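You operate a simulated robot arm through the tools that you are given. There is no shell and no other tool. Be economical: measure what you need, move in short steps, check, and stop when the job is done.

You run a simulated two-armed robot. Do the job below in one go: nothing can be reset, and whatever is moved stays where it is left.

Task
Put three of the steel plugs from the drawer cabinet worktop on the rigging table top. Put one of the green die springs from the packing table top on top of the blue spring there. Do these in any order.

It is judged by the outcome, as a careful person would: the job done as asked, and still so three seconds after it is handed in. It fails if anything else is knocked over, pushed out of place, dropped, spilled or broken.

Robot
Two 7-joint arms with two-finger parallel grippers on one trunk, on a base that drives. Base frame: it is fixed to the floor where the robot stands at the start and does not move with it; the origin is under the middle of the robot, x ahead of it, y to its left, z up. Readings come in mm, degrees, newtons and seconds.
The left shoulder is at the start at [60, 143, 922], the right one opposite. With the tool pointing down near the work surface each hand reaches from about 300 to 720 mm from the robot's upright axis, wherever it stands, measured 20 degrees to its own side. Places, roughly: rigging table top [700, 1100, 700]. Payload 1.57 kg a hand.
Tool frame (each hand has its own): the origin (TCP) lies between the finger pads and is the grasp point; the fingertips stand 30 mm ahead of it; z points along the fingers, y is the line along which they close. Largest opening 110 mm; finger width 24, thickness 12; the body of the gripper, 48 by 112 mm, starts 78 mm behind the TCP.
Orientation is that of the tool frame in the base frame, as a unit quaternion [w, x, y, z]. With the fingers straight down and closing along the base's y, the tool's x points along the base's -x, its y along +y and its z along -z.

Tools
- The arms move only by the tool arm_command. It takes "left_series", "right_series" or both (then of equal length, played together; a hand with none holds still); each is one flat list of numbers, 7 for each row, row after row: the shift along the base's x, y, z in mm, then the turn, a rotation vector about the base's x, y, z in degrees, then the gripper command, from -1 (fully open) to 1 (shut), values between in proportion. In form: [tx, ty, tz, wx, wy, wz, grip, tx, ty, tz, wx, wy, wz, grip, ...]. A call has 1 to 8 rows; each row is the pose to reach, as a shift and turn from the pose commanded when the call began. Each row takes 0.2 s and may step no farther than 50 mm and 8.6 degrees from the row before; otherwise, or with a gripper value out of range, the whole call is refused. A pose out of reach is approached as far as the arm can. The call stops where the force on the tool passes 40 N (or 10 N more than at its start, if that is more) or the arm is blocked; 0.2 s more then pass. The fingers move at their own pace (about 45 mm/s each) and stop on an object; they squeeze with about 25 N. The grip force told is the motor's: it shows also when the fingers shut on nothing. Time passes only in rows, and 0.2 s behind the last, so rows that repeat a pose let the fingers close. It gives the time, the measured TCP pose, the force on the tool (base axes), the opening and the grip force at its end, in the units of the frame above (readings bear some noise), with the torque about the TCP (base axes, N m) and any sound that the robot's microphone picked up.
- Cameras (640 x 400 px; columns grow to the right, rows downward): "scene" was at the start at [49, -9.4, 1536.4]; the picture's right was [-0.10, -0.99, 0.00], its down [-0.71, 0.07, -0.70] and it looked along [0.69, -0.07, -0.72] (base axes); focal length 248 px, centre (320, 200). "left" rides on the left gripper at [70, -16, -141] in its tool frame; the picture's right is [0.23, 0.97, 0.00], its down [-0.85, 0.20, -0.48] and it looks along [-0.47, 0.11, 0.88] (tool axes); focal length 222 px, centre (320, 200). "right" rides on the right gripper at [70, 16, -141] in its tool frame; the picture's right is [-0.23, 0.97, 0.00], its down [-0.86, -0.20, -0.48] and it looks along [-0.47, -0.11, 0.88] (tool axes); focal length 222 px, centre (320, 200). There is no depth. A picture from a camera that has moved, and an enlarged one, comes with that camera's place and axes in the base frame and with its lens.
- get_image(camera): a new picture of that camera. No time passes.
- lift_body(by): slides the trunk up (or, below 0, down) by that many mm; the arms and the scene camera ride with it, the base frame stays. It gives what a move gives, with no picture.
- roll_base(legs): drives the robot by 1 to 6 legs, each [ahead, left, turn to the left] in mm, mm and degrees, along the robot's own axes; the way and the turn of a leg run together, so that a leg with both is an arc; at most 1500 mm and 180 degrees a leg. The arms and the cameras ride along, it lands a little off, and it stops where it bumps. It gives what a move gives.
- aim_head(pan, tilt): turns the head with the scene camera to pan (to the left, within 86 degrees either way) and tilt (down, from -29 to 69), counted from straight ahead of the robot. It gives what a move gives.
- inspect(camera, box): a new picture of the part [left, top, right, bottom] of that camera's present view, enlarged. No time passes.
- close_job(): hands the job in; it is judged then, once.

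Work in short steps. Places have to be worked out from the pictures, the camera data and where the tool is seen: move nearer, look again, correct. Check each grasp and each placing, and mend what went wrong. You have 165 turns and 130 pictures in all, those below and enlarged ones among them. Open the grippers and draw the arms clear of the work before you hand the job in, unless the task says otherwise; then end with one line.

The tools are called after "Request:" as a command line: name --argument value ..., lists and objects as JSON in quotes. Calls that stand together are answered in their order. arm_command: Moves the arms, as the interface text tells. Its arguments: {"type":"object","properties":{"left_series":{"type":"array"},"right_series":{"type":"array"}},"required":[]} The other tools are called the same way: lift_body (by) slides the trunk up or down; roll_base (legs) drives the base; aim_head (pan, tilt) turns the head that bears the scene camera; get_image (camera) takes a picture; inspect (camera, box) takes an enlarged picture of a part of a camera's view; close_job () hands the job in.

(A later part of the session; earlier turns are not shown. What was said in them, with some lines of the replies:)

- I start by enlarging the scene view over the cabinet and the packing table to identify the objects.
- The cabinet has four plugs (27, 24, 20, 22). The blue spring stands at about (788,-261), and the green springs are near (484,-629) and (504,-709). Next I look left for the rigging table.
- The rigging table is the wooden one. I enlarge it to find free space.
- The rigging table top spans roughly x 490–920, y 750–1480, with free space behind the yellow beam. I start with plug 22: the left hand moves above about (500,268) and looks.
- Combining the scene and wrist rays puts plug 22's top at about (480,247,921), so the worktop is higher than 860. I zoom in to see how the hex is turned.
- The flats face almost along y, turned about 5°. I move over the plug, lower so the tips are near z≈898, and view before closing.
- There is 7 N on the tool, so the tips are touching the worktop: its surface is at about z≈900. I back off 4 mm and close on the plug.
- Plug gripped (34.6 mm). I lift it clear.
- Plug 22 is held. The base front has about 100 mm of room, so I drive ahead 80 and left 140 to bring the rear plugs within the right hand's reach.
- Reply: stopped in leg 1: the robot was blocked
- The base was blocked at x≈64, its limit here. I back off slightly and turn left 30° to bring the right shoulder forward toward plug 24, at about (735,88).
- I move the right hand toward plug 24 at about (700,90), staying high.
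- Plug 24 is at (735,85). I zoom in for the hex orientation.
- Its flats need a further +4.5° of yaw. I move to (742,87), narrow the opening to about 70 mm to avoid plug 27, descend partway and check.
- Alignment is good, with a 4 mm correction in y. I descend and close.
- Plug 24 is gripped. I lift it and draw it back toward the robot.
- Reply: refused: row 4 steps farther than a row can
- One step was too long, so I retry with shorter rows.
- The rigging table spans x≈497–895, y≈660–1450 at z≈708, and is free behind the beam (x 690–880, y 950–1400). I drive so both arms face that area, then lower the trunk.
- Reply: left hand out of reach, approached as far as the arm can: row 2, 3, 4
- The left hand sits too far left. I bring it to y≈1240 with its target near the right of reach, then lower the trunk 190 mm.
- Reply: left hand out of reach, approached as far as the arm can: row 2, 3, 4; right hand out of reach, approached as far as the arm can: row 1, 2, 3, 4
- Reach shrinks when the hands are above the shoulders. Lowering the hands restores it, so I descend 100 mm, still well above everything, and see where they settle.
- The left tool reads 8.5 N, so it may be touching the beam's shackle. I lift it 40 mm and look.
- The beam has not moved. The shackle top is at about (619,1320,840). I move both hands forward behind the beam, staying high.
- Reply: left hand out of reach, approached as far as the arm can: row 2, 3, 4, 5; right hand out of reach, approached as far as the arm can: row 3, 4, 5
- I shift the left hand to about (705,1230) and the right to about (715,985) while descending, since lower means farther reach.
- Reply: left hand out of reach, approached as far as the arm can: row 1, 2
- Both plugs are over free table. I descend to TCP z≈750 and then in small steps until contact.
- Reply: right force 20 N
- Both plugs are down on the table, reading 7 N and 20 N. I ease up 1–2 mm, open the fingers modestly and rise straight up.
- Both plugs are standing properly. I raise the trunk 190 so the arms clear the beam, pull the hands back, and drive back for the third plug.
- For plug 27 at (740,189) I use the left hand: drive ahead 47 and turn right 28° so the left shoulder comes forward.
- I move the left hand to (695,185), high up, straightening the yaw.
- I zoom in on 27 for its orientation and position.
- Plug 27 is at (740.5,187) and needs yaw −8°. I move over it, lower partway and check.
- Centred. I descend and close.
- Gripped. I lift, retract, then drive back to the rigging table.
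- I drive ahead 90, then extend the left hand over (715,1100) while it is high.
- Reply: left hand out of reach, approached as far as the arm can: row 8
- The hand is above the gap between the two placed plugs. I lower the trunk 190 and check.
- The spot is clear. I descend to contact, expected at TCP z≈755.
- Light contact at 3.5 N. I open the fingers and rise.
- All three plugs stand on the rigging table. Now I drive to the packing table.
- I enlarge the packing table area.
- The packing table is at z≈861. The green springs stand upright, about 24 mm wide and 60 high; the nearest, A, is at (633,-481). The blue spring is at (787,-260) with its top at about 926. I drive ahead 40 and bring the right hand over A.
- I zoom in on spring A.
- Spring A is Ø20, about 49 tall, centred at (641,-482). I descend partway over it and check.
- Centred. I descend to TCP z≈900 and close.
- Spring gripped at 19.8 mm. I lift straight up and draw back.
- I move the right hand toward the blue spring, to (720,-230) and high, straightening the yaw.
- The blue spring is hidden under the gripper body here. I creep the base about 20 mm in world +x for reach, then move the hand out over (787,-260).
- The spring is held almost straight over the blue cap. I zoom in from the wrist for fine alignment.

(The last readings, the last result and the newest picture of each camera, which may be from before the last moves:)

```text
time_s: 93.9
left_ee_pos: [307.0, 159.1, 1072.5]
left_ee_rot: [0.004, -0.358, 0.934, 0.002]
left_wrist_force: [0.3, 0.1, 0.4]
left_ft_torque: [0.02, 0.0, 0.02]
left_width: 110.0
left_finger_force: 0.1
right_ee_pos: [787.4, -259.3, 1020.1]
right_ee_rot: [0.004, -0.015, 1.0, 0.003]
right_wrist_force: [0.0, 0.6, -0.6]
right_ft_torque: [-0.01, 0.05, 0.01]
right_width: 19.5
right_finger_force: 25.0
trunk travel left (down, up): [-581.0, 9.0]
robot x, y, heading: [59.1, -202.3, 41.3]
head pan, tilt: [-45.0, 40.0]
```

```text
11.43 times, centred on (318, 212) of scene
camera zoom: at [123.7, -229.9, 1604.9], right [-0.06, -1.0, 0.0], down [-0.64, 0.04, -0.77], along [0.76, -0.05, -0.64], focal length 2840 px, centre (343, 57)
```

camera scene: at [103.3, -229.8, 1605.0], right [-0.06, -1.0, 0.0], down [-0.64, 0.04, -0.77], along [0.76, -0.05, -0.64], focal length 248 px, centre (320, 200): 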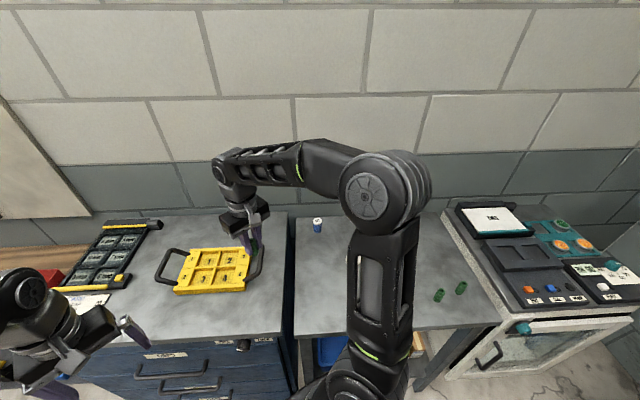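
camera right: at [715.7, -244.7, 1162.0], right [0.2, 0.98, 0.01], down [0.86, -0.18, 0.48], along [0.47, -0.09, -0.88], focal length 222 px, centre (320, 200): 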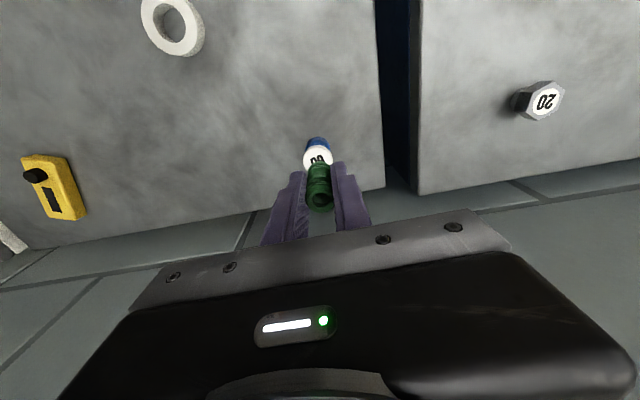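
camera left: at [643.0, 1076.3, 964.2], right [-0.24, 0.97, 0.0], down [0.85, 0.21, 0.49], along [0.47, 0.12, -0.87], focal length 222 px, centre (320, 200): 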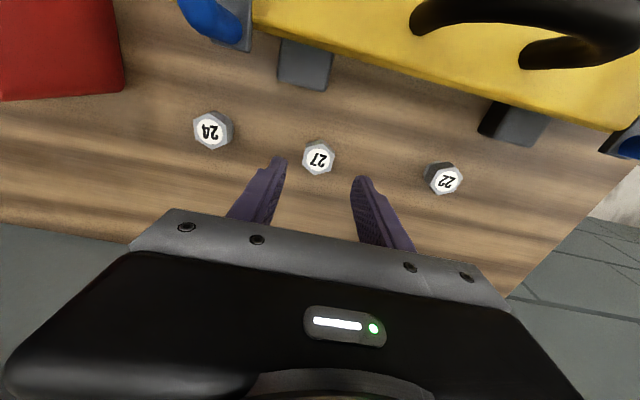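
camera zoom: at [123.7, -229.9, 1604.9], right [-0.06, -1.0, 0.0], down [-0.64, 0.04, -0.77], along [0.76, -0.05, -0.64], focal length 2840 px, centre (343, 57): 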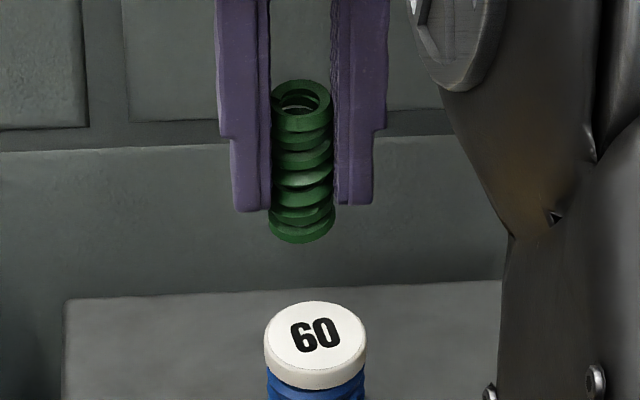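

The cap is at about (795,-263), top z≈914–922. I shift (+6,-4) and lower until the spring's base is about 20 mm above the cap, then re-check.

Request:
arm_command --right_series '[6, -4, -15, 0, 0, 0, 1, 6, -4, -35, 0, 0, 0, 1, 6, -4, -40, 0, 0, 0, 1]'

Request:
inspect --camera "right" --box '[270, 125, 366, 185]'

Request:
inspect --camera "scene" --box '[290, 200, 346, 235]'

```text
time_s: 94.7
left_ee_pos: [306.5, 158.1, 1071.8]
left_ee_rot: [0.004, -0.358, 0.934, 0.002]
left_wrist_force: [0.0, -0.3, -1.1]
left_ft_torque: [0.03, 0.0, 0.01]
left_width: 110.0
left_finger_force: 0.1
right_ee_pos: [792.8, -261.5, 979.5]
right_ee_rot: [0.005, -0.015, 1.0, 0.003]
right_wrist_force: [-0.6, -0.5, -0.1]
right_ft_torque: [-0.02, -0.05, -0.04]
right_width: 19.2
right_finger_force: 25.3
trunk travel left (down, up): [-581.0, 9.0]
robot x, y, heading: [60.0, -203.2, 41.5]
head pan, tilt: [-45.0, 40.0]
```

```text
6.67 times, centred on (318, 155) of right
camera zoom: at [721.6, -249.1, 1121.8], right [0.2, 0.98, 0.01], down [0.86, -0.18, 0.48], along [0.48, -0.09, -0.87], focal length 1481 px, centre (333, 500)
```

zoom: 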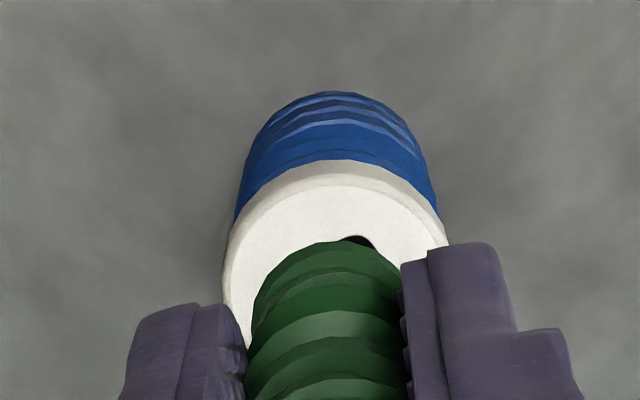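

```text
11.43 times, centred on (318, 218) of scene
camera zoom: at [123.2, -229.9, 1605.0], right [-0.06, -1.0, 0.0], down [-0.64, 0.04, -0.77], along [0.76, -0.05, -0.64], focal length 2840 px, centre (343, 0)
```

zoom: 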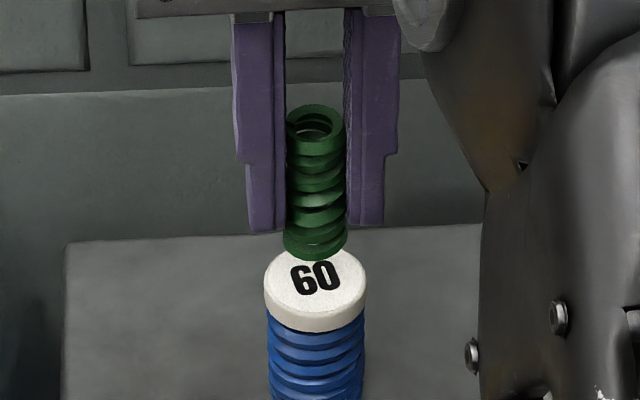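

The spring and cap agree in y. Using the blue base on the table, the cap centre is at x≈798, z≈910, so I shift +5 in x, lower 20 mm, and look again.

Request:
arm_command --right_series '[5, -0.5, 0, 0, 0, 0, 1, 5, -0.5, -10, 0, 0, 0, 1, 5, -0.5, -20, 0, 0, 0, 1, 5, -0.5, -20, 0, 0, 0, 1]'

Request:
inspect --camera "right" --box '[270, 125, 366, 185]'

Request:
inspect --camera "scene" --box '[290, 200, 346, 235]'

```text
time_s: 95.7
left_ee_pos: [305.2, 158.7, 1072.4]
left_ee_rot: [0.004, -0.358, 0.934, 0.001]
left_wrist_force: [0.0, 0.0, -1.2]
left_ft_torque: [0.01, -0.05, 0.0]
left_width: 109.9
left_finger_force: 0.0
right_ee_pos: [797.8, -262.6, 961.2]
right_ee_rot: [0.003, -0.014, 1.0, 0.002]
right_wrist_force: [0.0, 0.0, -0.2]
right_ft_torque: [0.02, 0.0, 0.03]
right_width: 19.5
right_finger_force: 25.0
trunk travel left (down, up): [-581.0, 9.0]
robot x, y, heading: [62.0, -204.1, 41.6]
head pan, tilt: [-45.0, 40.0]
```

```text
6.67 times, centred on (318, 155) of right
camera zoom: at [727.0, -249.5, 1102.9], right [0.2, 0.98, 0.01], down [0.86, -0.18, 0.48], along [0.48, -0.09, -0.88], focal length 1481 px, centre (333, 500)
```

zoom: 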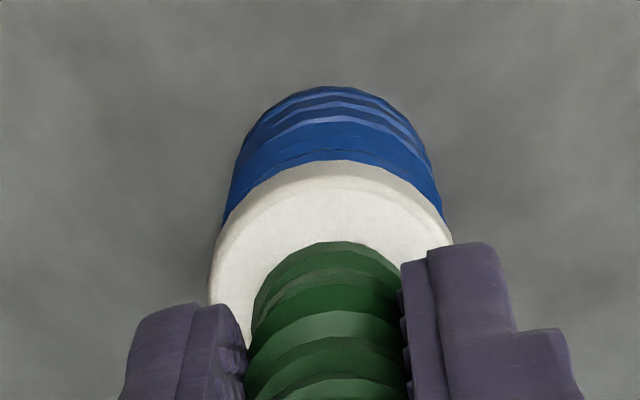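

```text
11.43 times, centred on (318, 218) of scene
camera zoom: at [122.8, -229.8, 1605.0], right [-0.06, -1.0, 0.0], down [-0.64, 0.04, -0.77], along [0.76, -0.05, -0.64], focal length 2840 px, centre (343, 0)
```

zoom: 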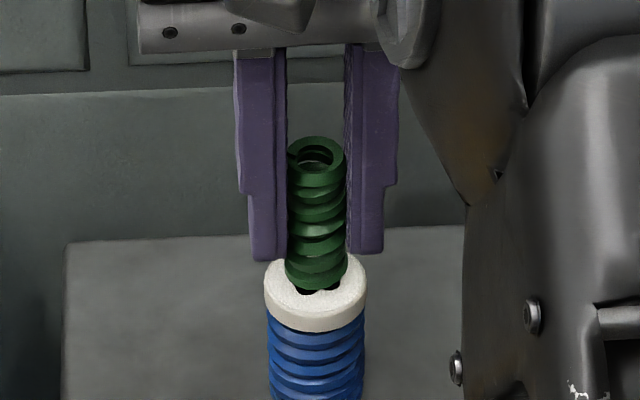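

Both views now agree within about 1 mm. I descend the remaining ~10 mm, watching the force.

Request:
arm_command --right_series '[0, 0, -5, 0, 0, 0, 1, 0, 0, -8, 0, 0, 0, 1, 0, 0, -9, 0, 0, 0, 1]'

```text
time_s: 96.5
left_ee_pos: [303.4, 159.8, 1072.6]
left_ee_rot: [0.005, -0.358, 0.934, 0.002]
left_wrist_force: [0.3, -0.1, -0.4]
left_ft_torque: [0.0, 0.04, 0.04]
left_width: 109.9
left_finger_force: 0.0
right_ee_pos: [797.3, -263.1, 955.7]
right_ee_rot: [0.007, -0.015, 1.0, 0.003]
right_wrist_force: [1.3, -0.4, 21.8]
right_ft_torque: [-0.02, -0.07, 0.04]
right_width: 19.6
right_finger_force: 25.4
trunk travel left (down, up): [-581.0, 9.0]
robot x, y, heading: [60.8, -207.1, 41.4]
head pan, tilt: [-45.0, 40.0]
```

Contact at z≈955.7 with 22 N. I ease off 3 mm and check the view before releasing.

Request:
arm_command --right_series '[0, 0, 3, 0, 0, 0, 1, 0, 0, 3, 0, 0, 0, 1]'

Request:
inspect --camera "scene" --box '[290, 200, 346, 235]'

Request:
inspect --camera "right" --box '[270, 125, 366, 185]'

```text
time_s: 97.1
left_ee_pos: [305.1, 158.1, 1071.9]
left_ee_rot: [0.005, -0.357, 0.934, 0.002]
left_wrist_force: [-0.1, 0.4, -0.6]
left_ft_torque: [-0.02, -0.02, 0.02]
left_width: 109.9
left_finger_force: 0.1
right_ee_pos: [798.0, -261.9, 955.3]
right_ee_rot: [0.004, -0.015, 1.0, 0.002]
right_wrist_force: [4.0, 0.9, 16.1]
right_ft_torque: [0.05, -0.23, 0.0]
right_width: 19.5
right_finger_force: 24.7
trunk travel left (down, up): [-581.0, 9.0]
robot x, y, heading: [62.8, -205.3, 41.7]
head pan, tilt: [-45.0, 40.0]
```

```text
11.43 times, centred on (318, 218) of scene
camera zoom: at [121.7, -229.5, 1605.0], right [-0.06, -1.0, 0.0], down [-0.64, 0.04, -0.77], along [0.77, -0.05, -0.64], focal length 2840 px, centre (343, 0)
```

zoom: 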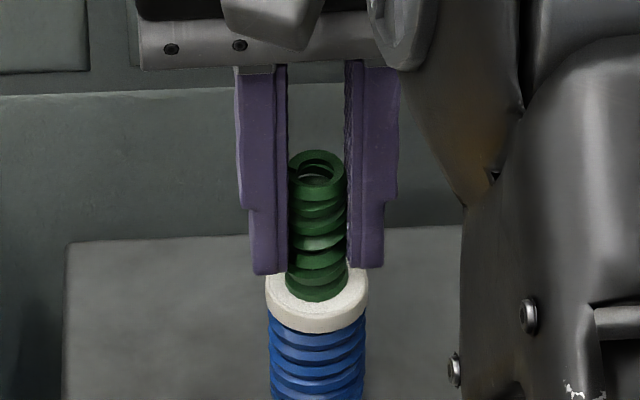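

```text
6.67 times, centred on (318, 155) of right
camera zoom: at [725.8, -249.3, 1097.1], right [0.2, 0.98, 0.01], down [0.86, -0.18, 0.49], along [0.48, -0.09, -0.87], focal length 1481 px, centre (333, 500)
```

zoom: 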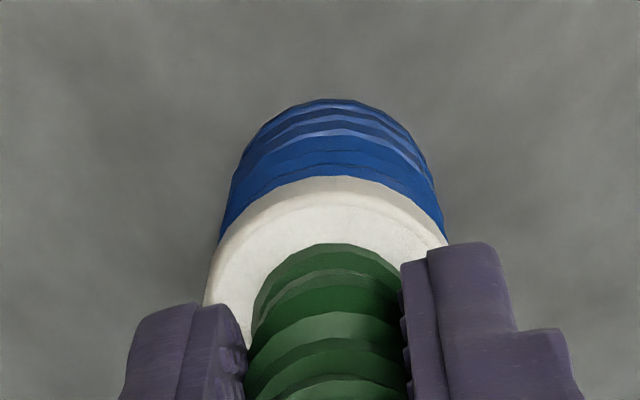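

Re-measuring the cap ellipse, with its top-face centre at row 280, the spring is centred within about 2 mm. I ease up 1.5 mm to cut the 16 N load.

Request:
arm_command --right_series '[0, 0, 1.5, 0, 0, 0, 1, 0, 0, 1.5, 0, 0, 0, 1]'

```text
time_s: 97.7
left_ee_pos: [305.6, 158.4, 1071.2]
left_ee_rot: [0.004, -0.357, 0.934, 0.001]
left_wrist_force: [-0.4, 0.5, 0.1]
left_ft_torque: [-0.01, -0.01, 0.02]
left_width: 110.0
left_finger_force: 0.1
right_ee_pos: [797.8, -263.7, 956.0]
right_ee_rot: [0.003, -0.015, 1.0, 0.003]
right_wrist_force: [2.3, 2.3, 7.4]
right_ft_torque: [0.04, -0.13, 0.04]
right_width: 19.7
right_finger_force: 25.1
trunk travel left (down, up): [-581.0, 9.0]
robot x, y, heading: [59.4, -202.1, 41.6]
head pan, tilt: [-45.0, 40.0]
```

I ease 1 mm more, then open the fingers to about 45 mm without moving.

Request:
arm_command --right_series '[0, 0, 1, 0, 0, 0, 1, 0, 0, 1, 0, 0, 0, 1]'

Request:
arm_command --right_series '[0, 0, 0, 0, 0, 0, 0.2, 0, 0, 0, 0, 0, 0, 0.2]'

Request:
inspect --camera "scene" --box '[290, 200, 346, 235]'

Request:
inspect --camera "right" --box '[256, 125, 384, 205]'

```text
time_s: 98.3
left_ee_pos: [306.6, 157.7, 1071.5]
left_ee_rot: [0.005, -0.357, 0.934, 0.001]
left_wrist_force: [0.1, 0.1, 0.7]
left_ft_torque: [0.01, -0.02, -0.04]
left_width: 110.1
left_finger_force: 0.0
right_ee_pos: [796.9, -263.1, 955.6]
right_ee_rot: [0.002, -0.015, 1.0, 0.003]
right_wrist_force: [-0.6, -0.1, -0.3]
right_ft_torque: [0.03, 0.02, -0.01]
right_width: 19.5
right_finger_force: 24.8
trunk travel left (down, up): [-581.0, 9.0]
robot x, y, heading: [62.3, -200.2, 41.3]
head pan, tilt: [-45.0, 40.0]
```

```text
time_s: 98.9
left_ee_pos: [305.7, 157.9, 1072.0]
left_ee_rot: [0.004, -0.358, 0.934, 0.001]
left_wrist_force: [0.8, -0.6, 0.0]
left_ft_torque: [0.0, -0.03, 0.03]
left_width: 109.9
left_finger_force: 0.1
right_ee_pos: [798.2, -262.7, 957.2]
right_ee_rot: [0.003, -0.015, 1.0, 0.003]
right_wrist_force: [-0.5, -0.6, 0.3]
right_ft_torque: [0.01, 0.07, 0.0]
right_width: 43.9
right_finger_force: 0.1
trunk travel left (down, up): [-581.0, 9.0]
robot x, y, heading: [60.8, -206.1, 41.4]
head pan, tilt: [-45.0, 40.0]
```

```text
11.43 times, centred on (318, 218) of scene
camera zoom: at [122.9, -229.8, 1605.0], right [-0.06, -1.0, 0.0], down [-0.64, 0.04, -0.77], along [0.76, -0.05, -0.64], focal length 2840 px, centre (343, 0)
```

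zoom: 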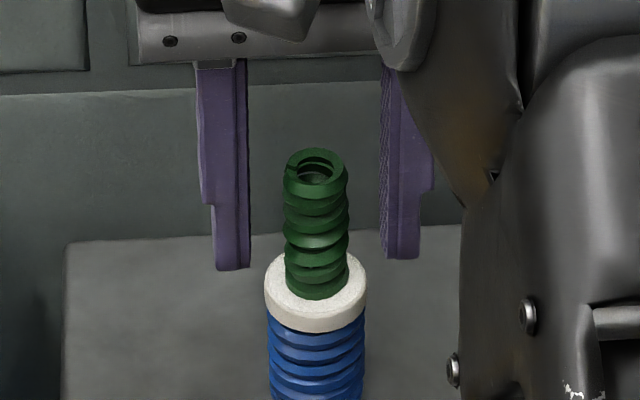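

```text
5.00 times, centred on (320, 165) of right
camera zoom: at [727.4, -249.4, 1099.1], right [0.2, 0.98, 0.01], down [0.86, -0.18, 0.48], along [0.48, -0.09, -0.88], focal length 1111 px, centre (320, 375)
```

zoom: 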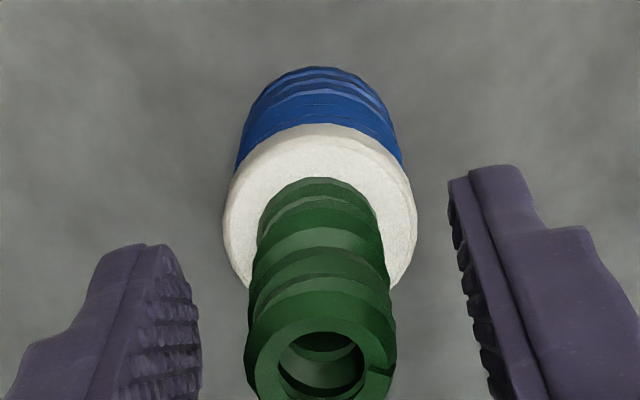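

The green spring stands upright and centred on the blue cap, released. I rise straight up clear of it, then pull back.

Request:
arm_command --right_series '[0, 0, 15, 0, 0, 0, 0.2, 0, 0, 35, 0, 0, 0, 0.2, -3, 0, 60, 0, 0, 0, 0.2]'

Request:
inspect --camera "scene" --box '[240, 175, 400, 275]'

```text
time_s: 99.7
left_ee_pos: [306.1, 158.4, 1072.2]
left_ee_rot: [0.005, -0.357, 0.934, 0.002]
left_wrist_force: [-0.8, -0.3, 0.0]
left_ft_torque: [0.0, -0.01, -0.01]
left_width: 110.1
left_finger_force: 0.0
right_ee_pos: [795.0, -263.3, 1019.9]
right_ee_rot: [0.004, -0.015, 1.0, 0.002]
right_wrist_force: [-0.6, 0.8, -1.0]
right_ft_torque: [0.03, -0.01, -0.01]
right_width: 44.3
right_finger_force: 0.1
trunk travel left (down, up): [-581.0, 9.0]
robot x, y, heading: [62.2, -201.0, 41.4]
head pan, tilt: [-45.0, 40.0]
```

```text
4.00 times, centred on (320, 225) of scene
camera zoom: at [122.3, -229.9, 1605.0], right [-0.06, -1.0, 0.0], down [-0.64, 0.04, -0.77], along [0.76, -0.05, -0.64], focal length 994 px, centre (320, 100)
```

zoom: 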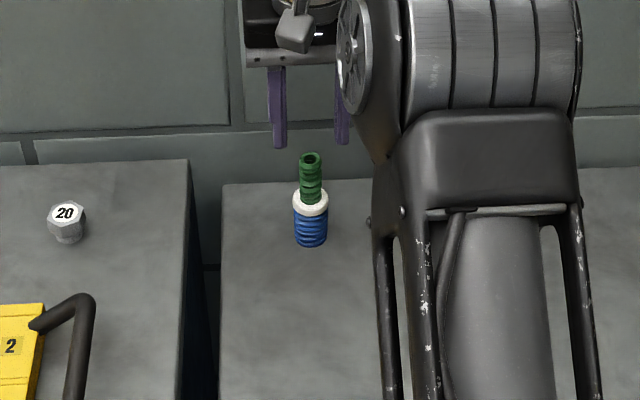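

Stacked and stable, with the fingertips at 990 above the spring top at ~963. I retract up and back.

Request:
arm_command --right_series '[-25, 0, 25, 0, 0, 0, 0.2, -60, 10, 40, 0, 0, 0, 0, -100, 20, 50, 0, 0, 0, -0.5, -145, 25, 50, 0, 0, 0, -1, -190, 30, 50, 0, 0, 0, -1, -230, 40, 50, 0, 0, 0, -1]'

Request:
roll_base --legs '[[-120, 0, 0]]'

Request:
get_image --camera "scene"

Request:
inspect --camera "scene" --box '[200, 150, 440, 300]'

```text
time_s: 101.1
left_ee_pos: [303.9, 158.2, 1073.5]
left_ee_rot: [0.004, -0.357, 0.934, 0.002]
left_wrist_force: [-0.4, 0.0, -0.7]
left_ft_torque: [0.0, 0.04, 0.0]
left_width: 110.0
left_finger_force: 0.0
right_ee_pos: [563.2, -222.4, 1065.4]
right_ee_rot: [0.004, -0.014, 1.0, 0.003]
right_wrist_force: [-0.1, 0.5, -0.2]
right_ft_torque: [0.01, -0.02, -0.04]
right_width: 110.0
right_finger_force: 0.2
trunk travel left (down, up): [-581.0, 9.0]
robot x, y, heading: [57.2, -202.3, 41.5]
head pan, tilt: [-45.0, 40.0]
```

```text
time_s: 102.3
left_ee_pos: [216.3, 79.0, 1071.9]
left_ee_rot: [0.005, -0.358, 0.934, 0.002]
left_wrist_force: [-1.0, -0.3, -0.6]
left_ft_torque: [-0.02, -0.04, -0.02]
left_width: 109.8
left_finger_force: 0.2
right_ee_pos: [474.6, -303.3, 1067.3]
right_ee_rot: [0.004, -0.015, 1.0, 0.003]
right_wrist_force: [-0.5, 0.0, 0.3]
right_ft_torque: [0.06, -0.04, -0.02]
right_width: 110.0
right_finger_force: 0.1
trunk travel left (down, up): [-581.0, 9.0]
robot x, y, heading: [-26.4, -280.7, 41.2]
head pan, tilt: [-45.0, 40.0]
```

```text
59 pictures are left
camera scene: at [32.1, -309.7, 1605.0], right [-0.06, -1.0, 0.0], down [-0.64, 0.04, -0.77], along [0.77, -0.05, -0.64], focal length 248 px, centre (320, 200)
```

scene: 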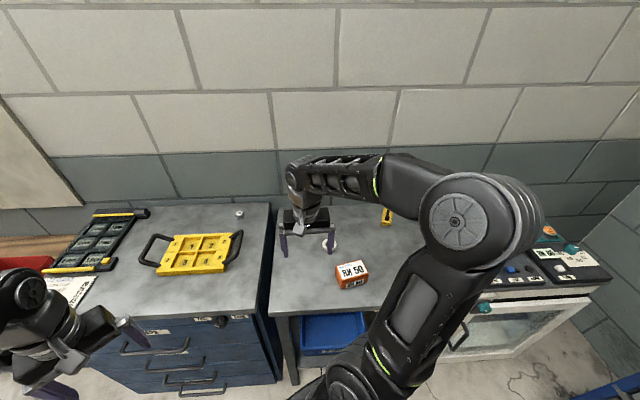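

```text
2.67 times, centred on (320, 225) of scene
camera zoom: at [32.1, -309.7, 1605.0], right [-0.06, -1.0, 0.0], down [-0.64, 0.04, -0.77], along [0.77, -0.05, -0.64], focal length 663 px, centre (320, 133)
```

zoom: 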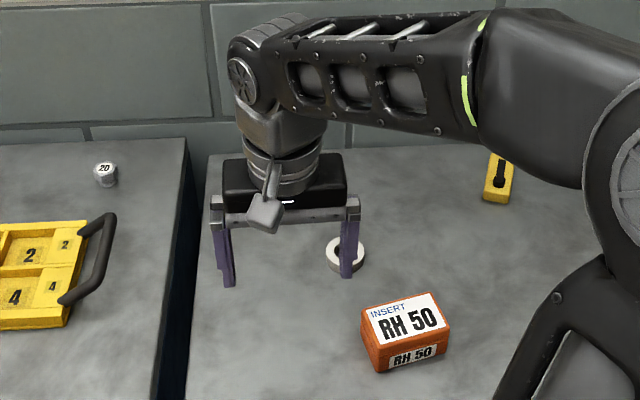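

The gripper hides the stack. I drive back further and straighten for a final look.

Request:
roll_base --legs '[[-150, 0, 0], [0, 0, -41]]'

Request:
aim_head --pan 10 --tilt 35

Request:
inspect --camera "scene" --box '[160, 100, 480, 300]'

```text
time_s: 105.6
left_ee_pos: [283.5, -271.8, 1072.6]
left_ee_rot: [0.005, -0.004, 1.0, 0.0]
left_wrist_force: [-0.1, -0.7, -0.4]
left_ft_torque: [-0.03, -0.01, -0.04]
left_width: 110.0
left_finger_force: 0.0
right_ee_pos: [224.5, -728.6, 1065.6]
right_ee_rot: [0.004, 0.34, 0.94, 0.002]
right_wrist_force: [-0.1, 0.2, 0.0]
right_ft_torque: [-0.01, 0.0, -0.01]
right_width: 110.0
right_finger_force: 0.1
trunk travel left (down, up): [-581.0, 9.0]
robot x, y, heading: [-138.8, -381.7, -0.2]
head pan, tilt: [-45.0, 40.0]
```

```text
time_s: 106.8
left_ee_pos: [283.0, -270.5, 1071.8]
left_ee_rot: [0.004, -0.004, 1.0, -0.001]
left_wrist_force: [-0.7, 0.0, -0.5]
left_ft_torque: [-0.01, 0.01, 0.0]
left_width: 110.0
left_finger_force: 0.1
right_ee_pos: [223.8, -728.9, 1066.7]
right_ee_rot: [0.004, 0.34, 0.94, 0.001]
right_wrist_force: [0.6, -0.3, -0.5]
right_ft_torque: [-0.01, -0.04, 0.01]
right_width: 109.8
right_finger_force: 0.1
trunk travel left (down, up): [-581.0, 9.0]
robot x, y, heading: [-137.8, -382.5, -0.2]
head pan, tilt: [10.0, 35.0]
```

```text
2.00 times, centred on (320, 200) of scene
camera zoom: at [-84.1, -366.8, 1612.5], right [0.17, -0.99, 0.0], down [-0.57, -0.1, -0.82], along [0.81, 0.14, -0.57], focal length 497 px, centre (320, 200)
```

zoom: 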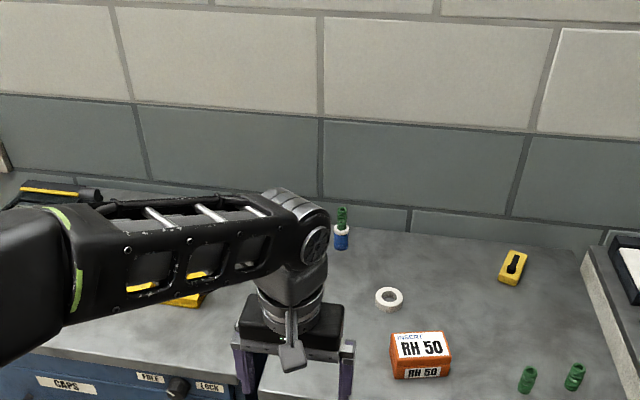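

The green spring stands on the blue one, the other springs, tape and box are undisturbed, and both hands are open and clear. I hand the job in.

Request:
close_job

```text
The job is handed in.
```

Plugs 22, 24 and 27 are standing on the rigging table, and one green die spring is standing on the blue spring on the packing table; the job is handed in.
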